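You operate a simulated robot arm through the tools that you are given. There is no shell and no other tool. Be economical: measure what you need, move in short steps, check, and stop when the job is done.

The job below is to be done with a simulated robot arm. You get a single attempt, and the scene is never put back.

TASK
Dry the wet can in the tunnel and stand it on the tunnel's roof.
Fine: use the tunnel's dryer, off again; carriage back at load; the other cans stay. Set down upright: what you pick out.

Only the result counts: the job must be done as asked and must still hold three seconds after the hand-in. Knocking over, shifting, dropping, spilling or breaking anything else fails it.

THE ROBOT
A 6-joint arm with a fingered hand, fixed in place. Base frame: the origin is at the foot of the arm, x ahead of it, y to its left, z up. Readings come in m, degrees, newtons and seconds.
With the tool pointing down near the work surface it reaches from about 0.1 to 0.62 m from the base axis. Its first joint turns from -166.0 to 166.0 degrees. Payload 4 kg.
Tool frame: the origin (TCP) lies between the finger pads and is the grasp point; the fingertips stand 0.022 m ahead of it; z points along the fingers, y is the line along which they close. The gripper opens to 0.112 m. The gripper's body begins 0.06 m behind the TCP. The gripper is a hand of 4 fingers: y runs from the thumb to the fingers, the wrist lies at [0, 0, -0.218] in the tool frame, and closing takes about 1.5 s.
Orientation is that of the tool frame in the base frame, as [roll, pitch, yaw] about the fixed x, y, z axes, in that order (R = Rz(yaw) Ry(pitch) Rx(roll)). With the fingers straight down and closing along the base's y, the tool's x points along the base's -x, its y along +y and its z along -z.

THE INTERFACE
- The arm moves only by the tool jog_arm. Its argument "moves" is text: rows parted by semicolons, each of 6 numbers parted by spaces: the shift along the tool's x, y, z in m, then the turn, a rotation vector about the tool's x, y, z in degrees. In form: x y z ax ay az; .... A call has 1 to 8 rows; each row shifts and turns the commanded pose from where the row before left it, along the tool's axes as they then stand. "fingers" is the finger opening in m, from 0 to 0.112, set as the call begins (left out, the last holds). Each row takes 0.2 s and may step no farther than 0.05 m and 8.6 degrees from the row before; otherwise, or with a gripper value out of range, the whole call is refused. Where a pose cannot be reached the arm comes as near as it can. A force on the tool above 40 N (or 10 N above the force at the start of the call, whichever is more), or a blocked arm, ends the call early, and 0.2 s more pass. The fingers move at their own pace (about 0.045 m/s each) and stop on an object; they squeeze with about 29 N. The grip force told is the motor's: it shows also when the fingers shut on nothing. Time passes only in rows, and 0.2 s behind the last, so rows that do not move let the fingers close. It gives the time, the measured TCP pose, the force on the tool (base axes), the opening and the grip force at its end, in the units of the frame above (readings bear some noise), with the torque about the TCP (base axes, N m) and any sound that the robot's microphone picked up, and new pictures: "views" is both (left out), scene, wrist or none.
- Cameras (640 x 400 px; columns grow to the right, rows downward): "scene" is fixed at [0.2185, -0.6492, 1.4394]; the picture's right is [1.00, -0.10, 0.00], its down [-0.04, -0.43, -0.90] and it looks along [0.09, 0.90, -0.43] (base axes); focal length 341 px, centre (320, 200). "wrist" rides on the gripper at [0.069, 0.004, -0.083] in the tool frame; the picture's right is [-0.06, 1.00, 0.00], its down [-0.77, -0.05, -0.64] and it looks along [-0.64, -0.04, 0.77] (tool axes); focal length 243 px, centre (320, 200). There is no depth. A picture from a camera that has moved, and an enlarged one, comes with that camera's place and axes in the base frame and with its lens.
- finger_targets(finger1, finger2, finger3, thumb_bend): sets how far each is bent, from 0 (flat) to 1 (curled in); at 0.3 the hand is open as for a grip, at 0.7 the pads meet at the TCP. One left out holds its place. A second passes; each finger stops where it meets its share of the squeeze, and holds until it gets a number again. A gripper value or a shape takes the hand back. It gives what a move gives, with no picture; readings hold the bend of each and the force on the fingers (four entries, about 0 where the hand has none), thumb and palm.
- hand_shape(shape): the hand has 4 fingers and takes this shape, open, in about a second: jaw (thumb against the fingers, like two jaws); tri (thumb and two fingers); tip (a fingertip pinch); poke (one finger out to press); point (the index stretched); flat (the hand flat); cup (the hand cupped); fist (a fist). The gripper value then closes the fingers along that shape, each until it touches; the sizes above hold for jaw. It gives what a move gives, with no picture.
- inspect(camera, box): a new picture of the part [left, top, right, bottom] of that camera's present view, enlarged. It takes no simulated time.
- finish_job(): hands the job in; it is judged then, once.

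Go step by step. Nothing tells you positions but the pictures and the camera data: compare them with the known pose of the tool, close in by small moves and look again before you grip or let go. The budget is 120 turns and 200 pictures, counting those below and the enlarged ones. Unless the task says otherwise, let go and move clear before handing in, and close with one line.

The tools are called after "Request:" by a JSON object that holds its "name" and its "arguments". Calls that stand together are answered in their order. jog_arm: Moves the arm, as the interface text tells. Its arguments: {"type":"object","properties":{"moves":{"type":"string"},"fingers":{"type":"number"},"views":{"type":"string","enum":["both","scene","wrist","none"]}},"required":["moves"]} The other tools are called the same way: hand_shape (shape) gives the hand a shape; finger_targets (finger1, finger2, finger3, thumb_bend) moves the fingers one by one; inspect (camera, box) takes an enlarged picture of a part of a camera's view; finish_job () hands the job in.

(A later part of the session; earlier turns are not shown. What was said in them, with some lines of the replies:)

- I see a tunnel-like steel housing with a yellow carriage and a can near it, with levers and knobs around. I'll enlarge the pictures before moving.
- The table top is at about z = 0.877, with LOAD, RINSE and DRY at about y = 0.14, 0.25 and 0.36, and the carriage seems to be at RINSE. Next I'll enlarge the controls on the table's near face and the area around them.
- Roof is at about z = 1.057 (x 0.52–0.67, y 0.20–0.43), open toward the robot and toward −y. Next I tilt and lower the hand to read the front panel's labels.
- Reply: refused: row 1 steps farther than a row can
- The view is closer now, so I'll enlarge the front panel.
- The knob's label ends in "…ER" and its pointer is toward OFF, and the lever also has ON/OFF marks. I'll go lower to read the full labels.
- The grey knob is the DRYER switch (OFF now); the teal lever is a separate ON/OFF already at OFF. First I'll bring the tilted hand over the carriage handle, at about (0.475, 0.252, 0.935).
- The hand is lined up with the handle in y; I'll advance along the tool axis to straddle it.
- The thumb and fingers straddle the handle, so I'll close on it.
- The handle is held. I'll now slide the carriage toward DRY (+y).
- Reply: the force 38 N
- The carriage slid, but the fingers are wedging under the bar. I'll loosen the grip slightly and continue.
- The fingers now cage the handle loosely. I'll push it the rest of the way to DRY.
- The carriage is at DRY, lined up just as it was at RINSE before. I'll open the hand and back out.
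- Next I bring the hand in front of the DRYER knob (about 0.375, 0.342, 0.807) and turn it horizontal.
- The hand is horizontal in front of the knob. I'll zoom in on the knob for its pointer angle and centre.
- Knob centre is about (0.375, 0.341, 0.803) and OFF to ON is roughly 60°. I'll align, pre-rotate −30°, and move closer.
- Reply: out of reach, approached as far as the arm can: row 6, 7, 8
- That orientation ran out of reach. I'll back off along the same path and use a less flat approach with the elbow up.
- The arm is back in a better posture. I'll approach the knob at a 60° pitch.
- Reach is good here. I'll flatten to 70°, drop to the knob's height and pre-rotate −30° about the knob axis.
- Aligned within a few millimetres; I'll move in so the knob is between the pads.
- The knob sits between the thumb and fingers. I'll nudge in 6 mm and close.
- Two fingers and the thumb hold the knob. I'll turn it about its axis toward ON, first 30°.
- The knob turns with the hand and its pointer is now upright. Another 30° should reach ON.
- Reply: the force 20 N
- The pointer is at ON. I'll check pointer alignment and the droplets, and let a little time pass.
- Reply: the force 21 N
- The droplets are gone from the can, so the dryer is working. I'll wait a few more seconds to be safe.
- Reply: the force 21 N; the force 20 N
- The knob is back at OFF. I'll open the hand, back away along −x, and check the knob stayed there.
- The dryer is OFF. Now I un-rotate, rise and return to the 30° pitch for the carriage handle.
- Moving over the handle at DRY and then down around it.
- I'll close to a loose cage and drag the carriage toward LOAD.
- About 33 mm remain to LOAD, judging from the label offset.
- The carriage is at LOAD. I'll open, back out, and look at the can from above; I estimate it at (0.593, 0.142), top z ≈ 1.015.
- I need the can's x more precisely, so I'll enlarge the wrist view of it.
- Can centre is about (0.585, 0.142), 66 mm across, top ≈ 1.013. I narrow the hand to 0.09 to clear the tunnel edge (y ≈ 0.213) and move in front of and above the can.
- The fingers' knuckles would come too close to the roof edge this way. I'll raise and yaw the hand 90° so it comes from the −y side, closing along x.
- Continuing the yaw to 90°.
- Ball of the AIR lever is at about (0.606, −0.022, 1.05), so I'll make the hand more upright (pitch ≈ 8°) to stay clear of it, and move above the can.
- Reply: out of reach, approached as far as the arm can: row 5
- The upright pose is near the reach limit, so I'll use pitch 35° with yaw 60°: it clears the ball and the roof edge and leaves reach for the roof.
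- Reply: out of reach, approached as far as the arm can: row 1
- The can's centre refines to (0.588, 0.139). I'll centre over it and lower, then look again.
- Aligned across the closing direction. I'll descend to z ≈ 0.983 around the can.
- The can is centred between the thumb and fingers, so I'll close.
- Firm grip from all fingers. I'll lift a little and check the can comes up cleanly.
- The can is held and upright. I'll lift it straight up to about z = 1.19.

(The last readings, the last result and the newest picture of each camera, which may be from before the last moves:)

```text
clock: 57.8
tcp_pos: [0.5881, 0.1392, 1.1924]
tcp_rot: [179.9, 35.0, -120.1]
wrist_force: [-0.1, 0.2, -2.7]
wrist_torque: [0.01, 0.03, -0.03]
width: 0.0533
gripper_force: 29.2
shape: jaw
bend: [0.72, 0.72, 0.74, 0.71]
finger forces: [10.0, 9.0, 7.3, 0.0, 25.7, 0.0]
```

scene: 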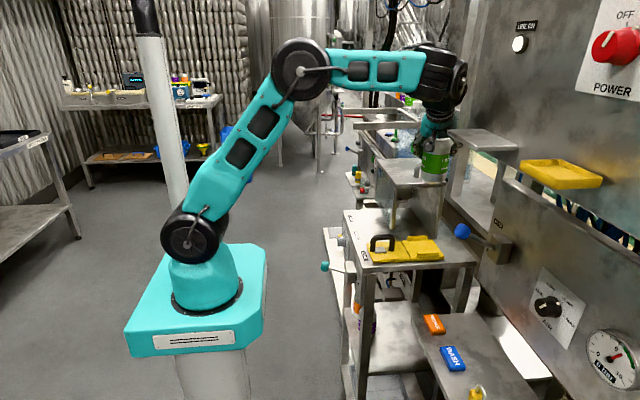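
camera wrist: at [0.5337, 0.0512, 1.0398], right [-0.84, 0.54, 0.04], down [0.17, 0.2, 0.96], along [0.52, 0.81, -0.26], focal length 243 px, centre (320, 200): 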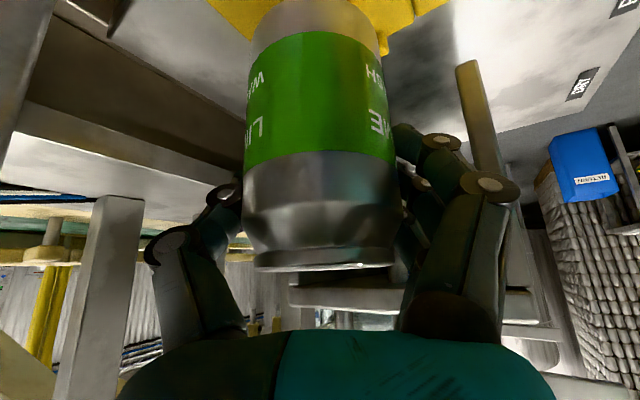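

Now I'll turn the hand about the vertical by −30° for reach, keeping the can upright.

Request:
{"name": "jog_arm", "arguments": {"moves": "0 0 0 4.3 0 6.14; 0 0 0 4.3 0 6.14; 0 0 0 4.3 0 6.14; 0 0 0 4.3 0 6.14; 0 0 0 0 0 0", "views": "wrist"}}

```text
clock: 59.0
tcp_pos: [0.5879, 0.1373, 1.1925]
tcp_rot: [-179.9, 35.0, -150.2]
wrist_force: [0.6, -0.2, -3.4]
wrist_torque: [0.02, -0.04, -0.05]
width: 0.0535
gripper_force: 29.0
shape: jaw
bend: [0.72, 0.72, 0.74, 0.71]
finger forces: [10.1, 9.0, 7.3, 0.0, 25.6, 0.1]
camera wrist: at [0.4965, 0.0903, 1.2202], right [-0.45, 0.89, 0.04], down [0.25, 0.09, 0.96], along [0.86, 0.45, -0.26], focal length 243 px, centre (320, 200)
```

wrist: 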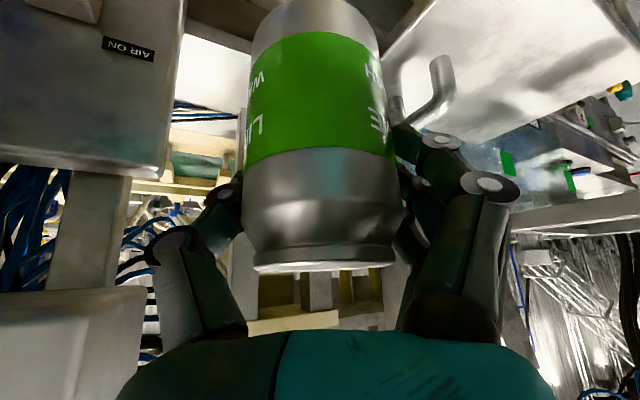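

Next I'll shift away from the roof handle and carry the can over the roof's clear half.

Request:
{"name": "jog_arm", "arguments": {"moves": "0.0284 0.02 -0.0199 0 0 0; -0.0086 0 -0.0123 0 0 0; -0.0185 0.0331 0.013 0 0 0; -0.0185 0.0331 0.013 0 0 0; -0.0185 0.0331 0.013 0 0 0; -0.0185 0.0331 0.013 0 0 0; -0.0185 0.0331 0.013 0 0 0; 0 0 0 0 0 0", "views": "both"}}

Request:
{"name": "inspect", "arguments": {"camera": "scene", "box": [350, 80, 490, 220]}}

```text
clock: 60.8
tcp_pos: [0.5632, 0.3386, 1.2057]
tcp_rot: [-180.0, 34.9, -150.1]
wrist_force: [-0.5, 0.0, -4.0]
wrist_torque: [0.0, 0.0, 0.02]
width: 0.0534
gripper_force: 28.5
shape: jaw
bend: [0.72, 0.72, 0.74, 0.71]
finger forces: [10.1, 9.2, 7.4, 0.1, 25.6, 0.0]
camera wrist: at [0.471, 0.2901, 1.2334], right [-0.45, 0.89, 0.04], down [0.25, 0.09, 0.96], along [0.86, 0.45, -0.26], focal length 243 px, centre (320, 200)
```

scene: 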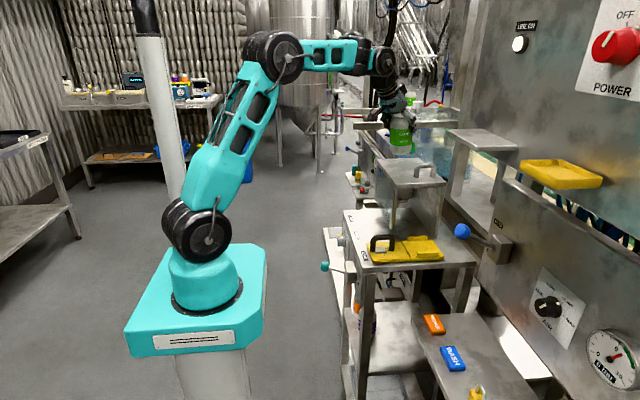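
wrist: 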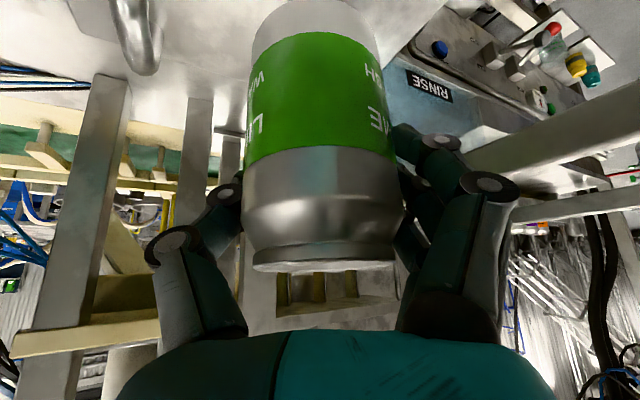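

```text
2.86 times, centred on (420, 150) of scene
camera zoom: at [0.2185, -0.6492, 1.4394], right [1.0, -0.1, 0.0], down [-0.04, -0.43, -0.9], along [0.09, 0.9, -0.43], focal length 974 px, centre (34, 343)
```

zoom: 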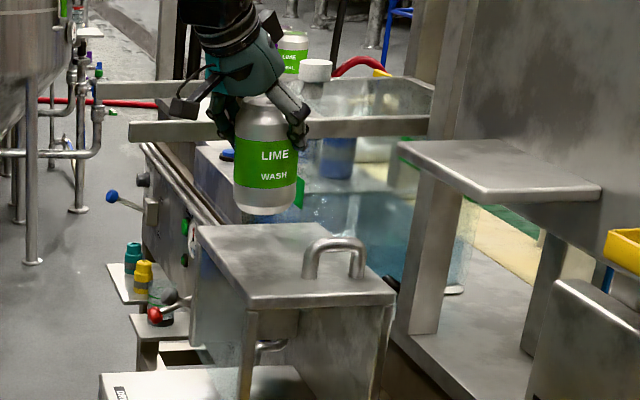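

The can is over the clear part of the roof with margins all round. I'll lower toward contact (expected near TCP z ≈ 1.14).

Request:
{"name": "jog_arm", "arguments": {"moves": "0.0143 0 0.0205 0 0 0; 0.0143 0 0.0205 0 0 0; 0 0 0 0 0 0", "views": "both"}}

Request:
{"name": "inspect", "arguments": {"camera": "scene", "box": [350, 100, 450, 200]}}

```text
clock: 61.6
tcp_pos: [0.5626, 0.3375, 1.1569]
tcp_rot: [179.9, 35.5, -150.1]
wrist_force: [5.3, 2.7, 16.7]
wrist_torque: [0.09, -0.06, -0.04]
width: 0.0531
gripper_force: 28.8
shape: jaw
bend: [0.72, 0.72, 0.74, 0.71]
finger forces: [10.6, 10.0, 11.4, 0.1, 28.8, 0.0]
camera wrist: at [0.4712, 0.2893, 1.1845], right [-0.45, 0.89, 0.04], down [0.24, 0.08, 0.97], along [0.86, 0.45, -0.25], focal length 243 px, centre (320, 200)
```

scene: 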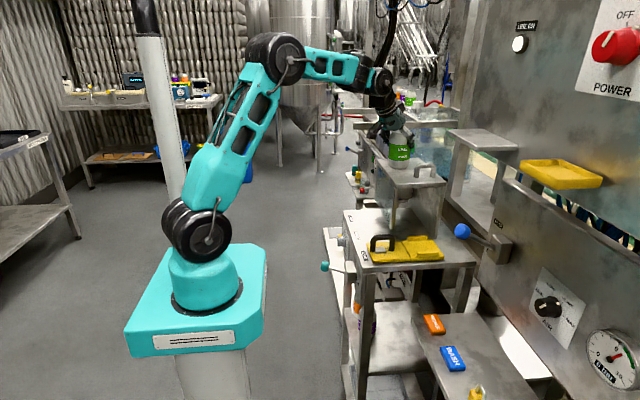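
wrist: 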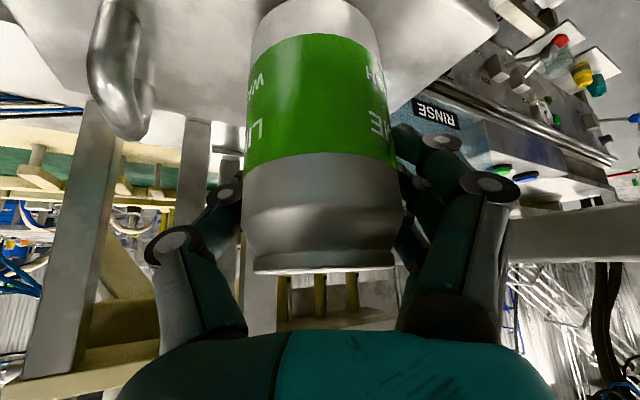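

```text
4.00 times, centred on (400, 150) of scene
camera zoom: at [0.2185, -0.6492, 1.4394], right [1.0, -0.1, 0.0], down [-0.04, -0.43, -0.9], along [0.09, 0.9, -0.43], focal length 1363 px, centre (0, 400)
```

zoom: 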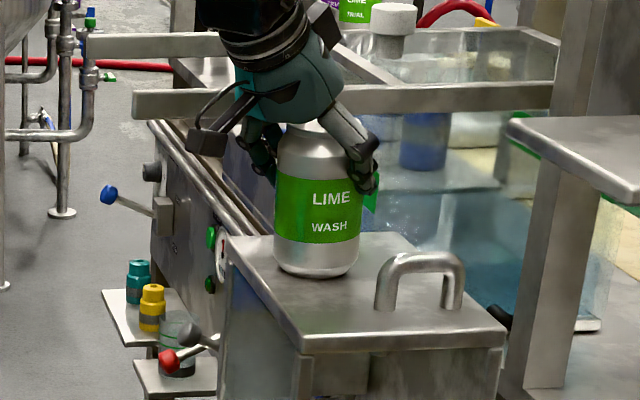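

The can touched down (about 17 N upward). I'll ease up 2–3 mm to unload it, then check before opening.

Request:
{"name": "jog_arm", "arguments": {"moves": "-0.0015 0 -0.002 0 0 0; 0 0 0 0 0 0; 0 0 0 0 0 0", "views": "none"}}

Request:
{"name": "inspect", "arguments": {"camera": "scene", "box": [370, 110, 440, 180]}}

```text
clock: 62.4
tcp_pos: [0.5626, 0.3371, 1.157]
tcp_rot: [180.0, 34.9, -150.0]
wrist_force: [0.9, 0.4, 7.6]
wrist_torque: [0.01, 0.1, 0.0]
width: 0.0527
gripper_force: 29.1
shape: jaw
bend: [0.72, 0.72, 0.74, 0.71]
finger forces: [11.8, 9.3, 10.4, 0.1, 27.2, 0.0]
```

```text
5.71 times, centred on (405, 145) of scene
camera zoom: at [0.2185, -0.6492, 1.4394], right [1.0, -0.1, 0.0], down [-0.04, -0.43, -0.9], along [0.09, 0.9, -0.43], focal length 1947 px, centre (-166, 514)
```

zoom: 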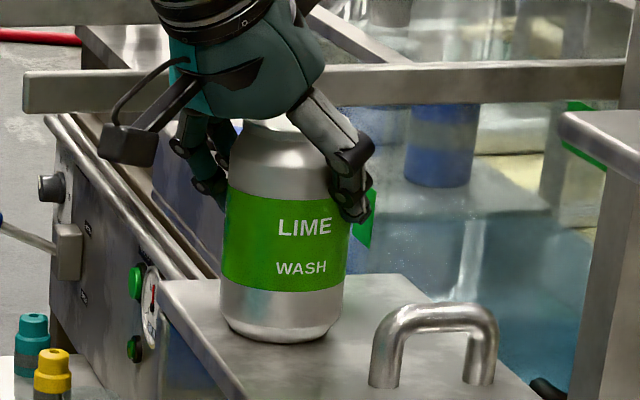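

The can stands flat on the roof with light load. I'll open the fingers in stages.

Request:
{"name": "jog_arm", "arguments": {"moves": "0 0 0 0 0 0; 0 0 0 0 0 0", "fingers": 0.068, "views": "none"}}

Request:
{"name": "jog_arm", "arguments": {"moves": "0 0 0 0 0 0; 0 0 0 0 0 0; 0 0 0 0 0 0; 0 0 0 0 0 0", "fingers": 0.1, "views": "both"}}

Request:
{"name": "inspect", "arguments": {"camera": "scene", "box": [370, 110, 440, 180]}}

```text
clock: 63.0
tcp_pos: [0.5622, 0.3377, 1.1576]
tcp_rot: [-180.0, 34.8, -150.1]
wrist_force: [-0.2, -0.6, 1.3]
wrist_torque: [-0.02, 0.01, 0.0]
width: 0.0677
gripper_force: 0.2
shape: jaw
bend: [0.71, 0.71, 0.71, 0.69]
finger forces: [0.1, 0.0, 0.0, 0.2, 0.1, 0.0]
```

```text
clock: 64.0
tcp_pos: [0.5619, 0.3365, 1.1574]
tcp_rot: [-180.0, 35.0, -150.0]
wrist_force: [0.4, -0.3, -0.6]
wrist_torque: [-0.04, 0.01, 0.0]
width: 0.1
gripper_force: 0.0
shape: jaw
bend: [0.49, 0.49, 0.49, 0.1]
finger forces: [0.0, 0.0, 0.0, 0.0, 0.1, 0.0]
camera wrist: at [0.4707, 0.2891, 1.1854], right [-0.45, 0.89, 0.04], down [0.25, 0.09, 0.96], along [0.86, 0.45, -0.26], focal length 243 px, centre (320, 200)
```

scene: 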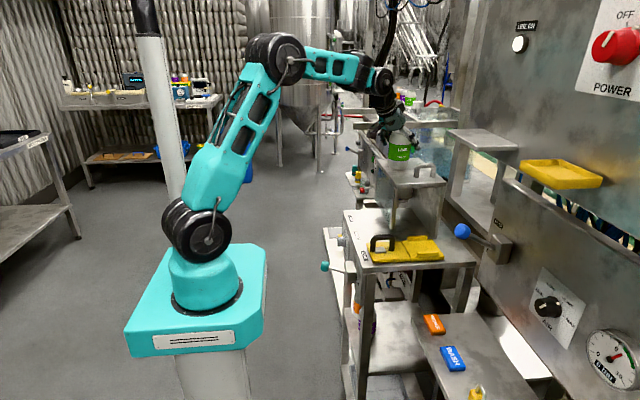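
wrist: 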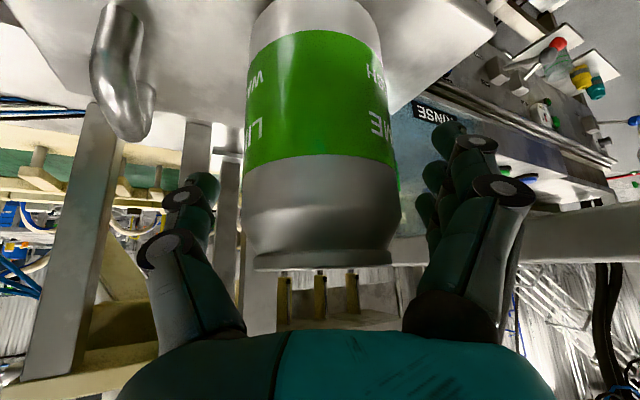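

```text
5.71 times, centred on (405, 145) of scene
camera zoom: at [0.2185, -0.6492, 1.4394], right [1.0, -0.1, 0.0], down [-0.04, -0.43, -0.9], along [0.09, 0.9, -0.43], focal length 1947 px, centre (-166, 514)
```

zoom: 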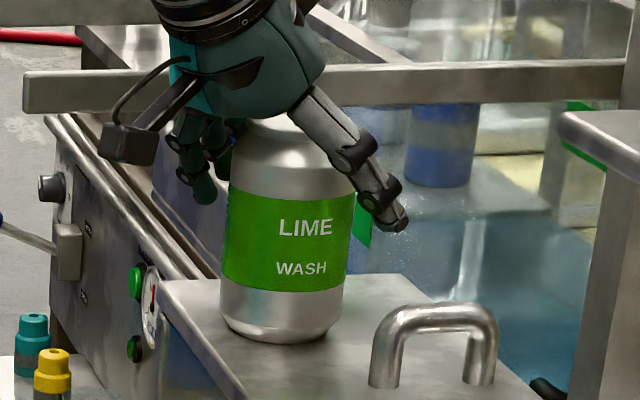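

Released and standing still. I'll back out along the finger direction and check.

Request:
{"name": "jog_arm", "arguments": {"moves": "0 0 -0.02 0 0 0; 0 0 -0.03 0 0 0; 0 0 -0.04 0 0 0; 0 0 -0.04 0 0 0; 0 0 -0.04 0 0 0; 0 0 0 0 0 0", "views": "both"}}

Request:
{"name": "inspect", "arguments": {"camera": "scene", "box": [320, 110, 480, 290]}}

```text
clock: 65.4
tcp_pos: [0.4783, 0.2901, 1.3002]
tcp_rot: [180.0, 35.1, -149.9]
wrist_force: [1.1, 0.2, -0.1]
wrist_torque: [-0.02, 0.04, 0.01]
width: 0.0996
gripper_force: 0.1
shape: jaw
bend: [0.49, 0.49, 0.49, 0.1]
finger forces: [0.1, 0.0, 0.0, 0.0, 0.0, 0.0]
camera wrist: at [0.3867, 0.242, 1.328], right [-0.45, 0.89, 0.04], down [0.25, 0.09, 0.96], along [0.86, 0.45, -0.26], focal length 243 px, centre (320, 200)
```

scene: 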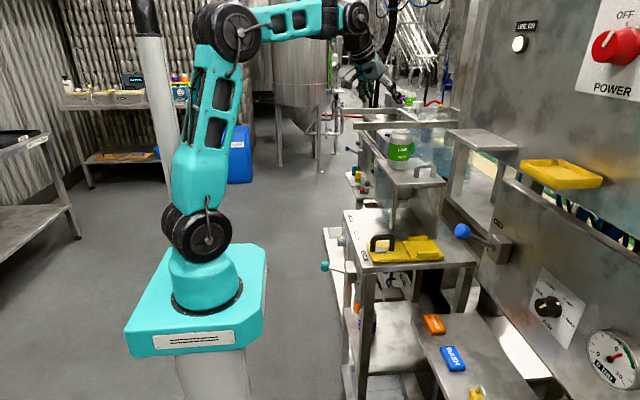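
wrist: 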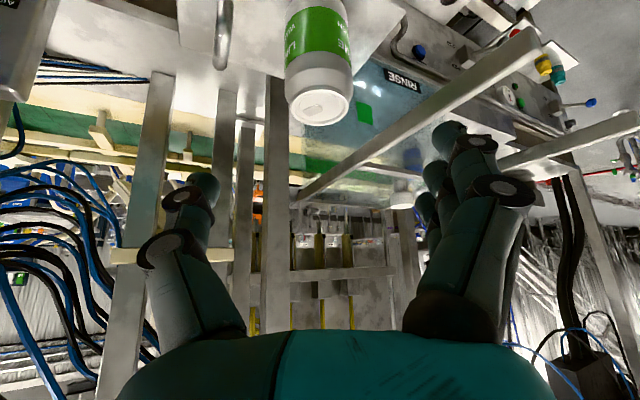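

```text
2.22 times, centred on (400, 200) of scene
camera zoom: at [0.2185, -0.6492, 1.4394], right [1.0, -0.1, 0.0], down [-0.04, -0.43, -0.9], along [0.09, 0.9, -0.43], focal length 757 px, centre (142, 200)
```

zoom: 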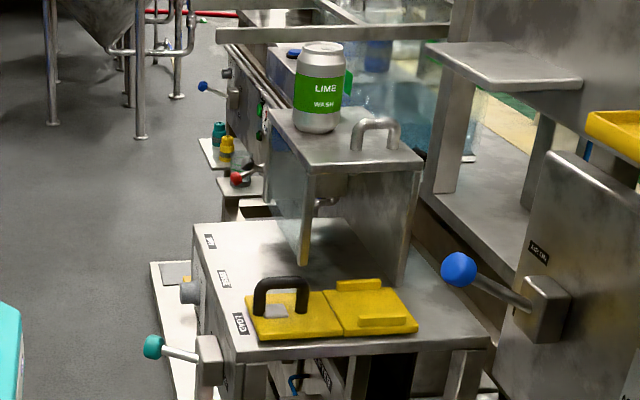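

The dried can stands upright on the roof, the carriage is at LOAD, the dryer is OFF and the hand is clear. I'm handing in.

Request:
{"name": "finish_job", "arguments": {}}

```text
The job is handed in.
```

The lime can is dry and standing upright on the tunnel roof, the dryer is off, the carriage is back at LOAD, and the other cans were not touched.
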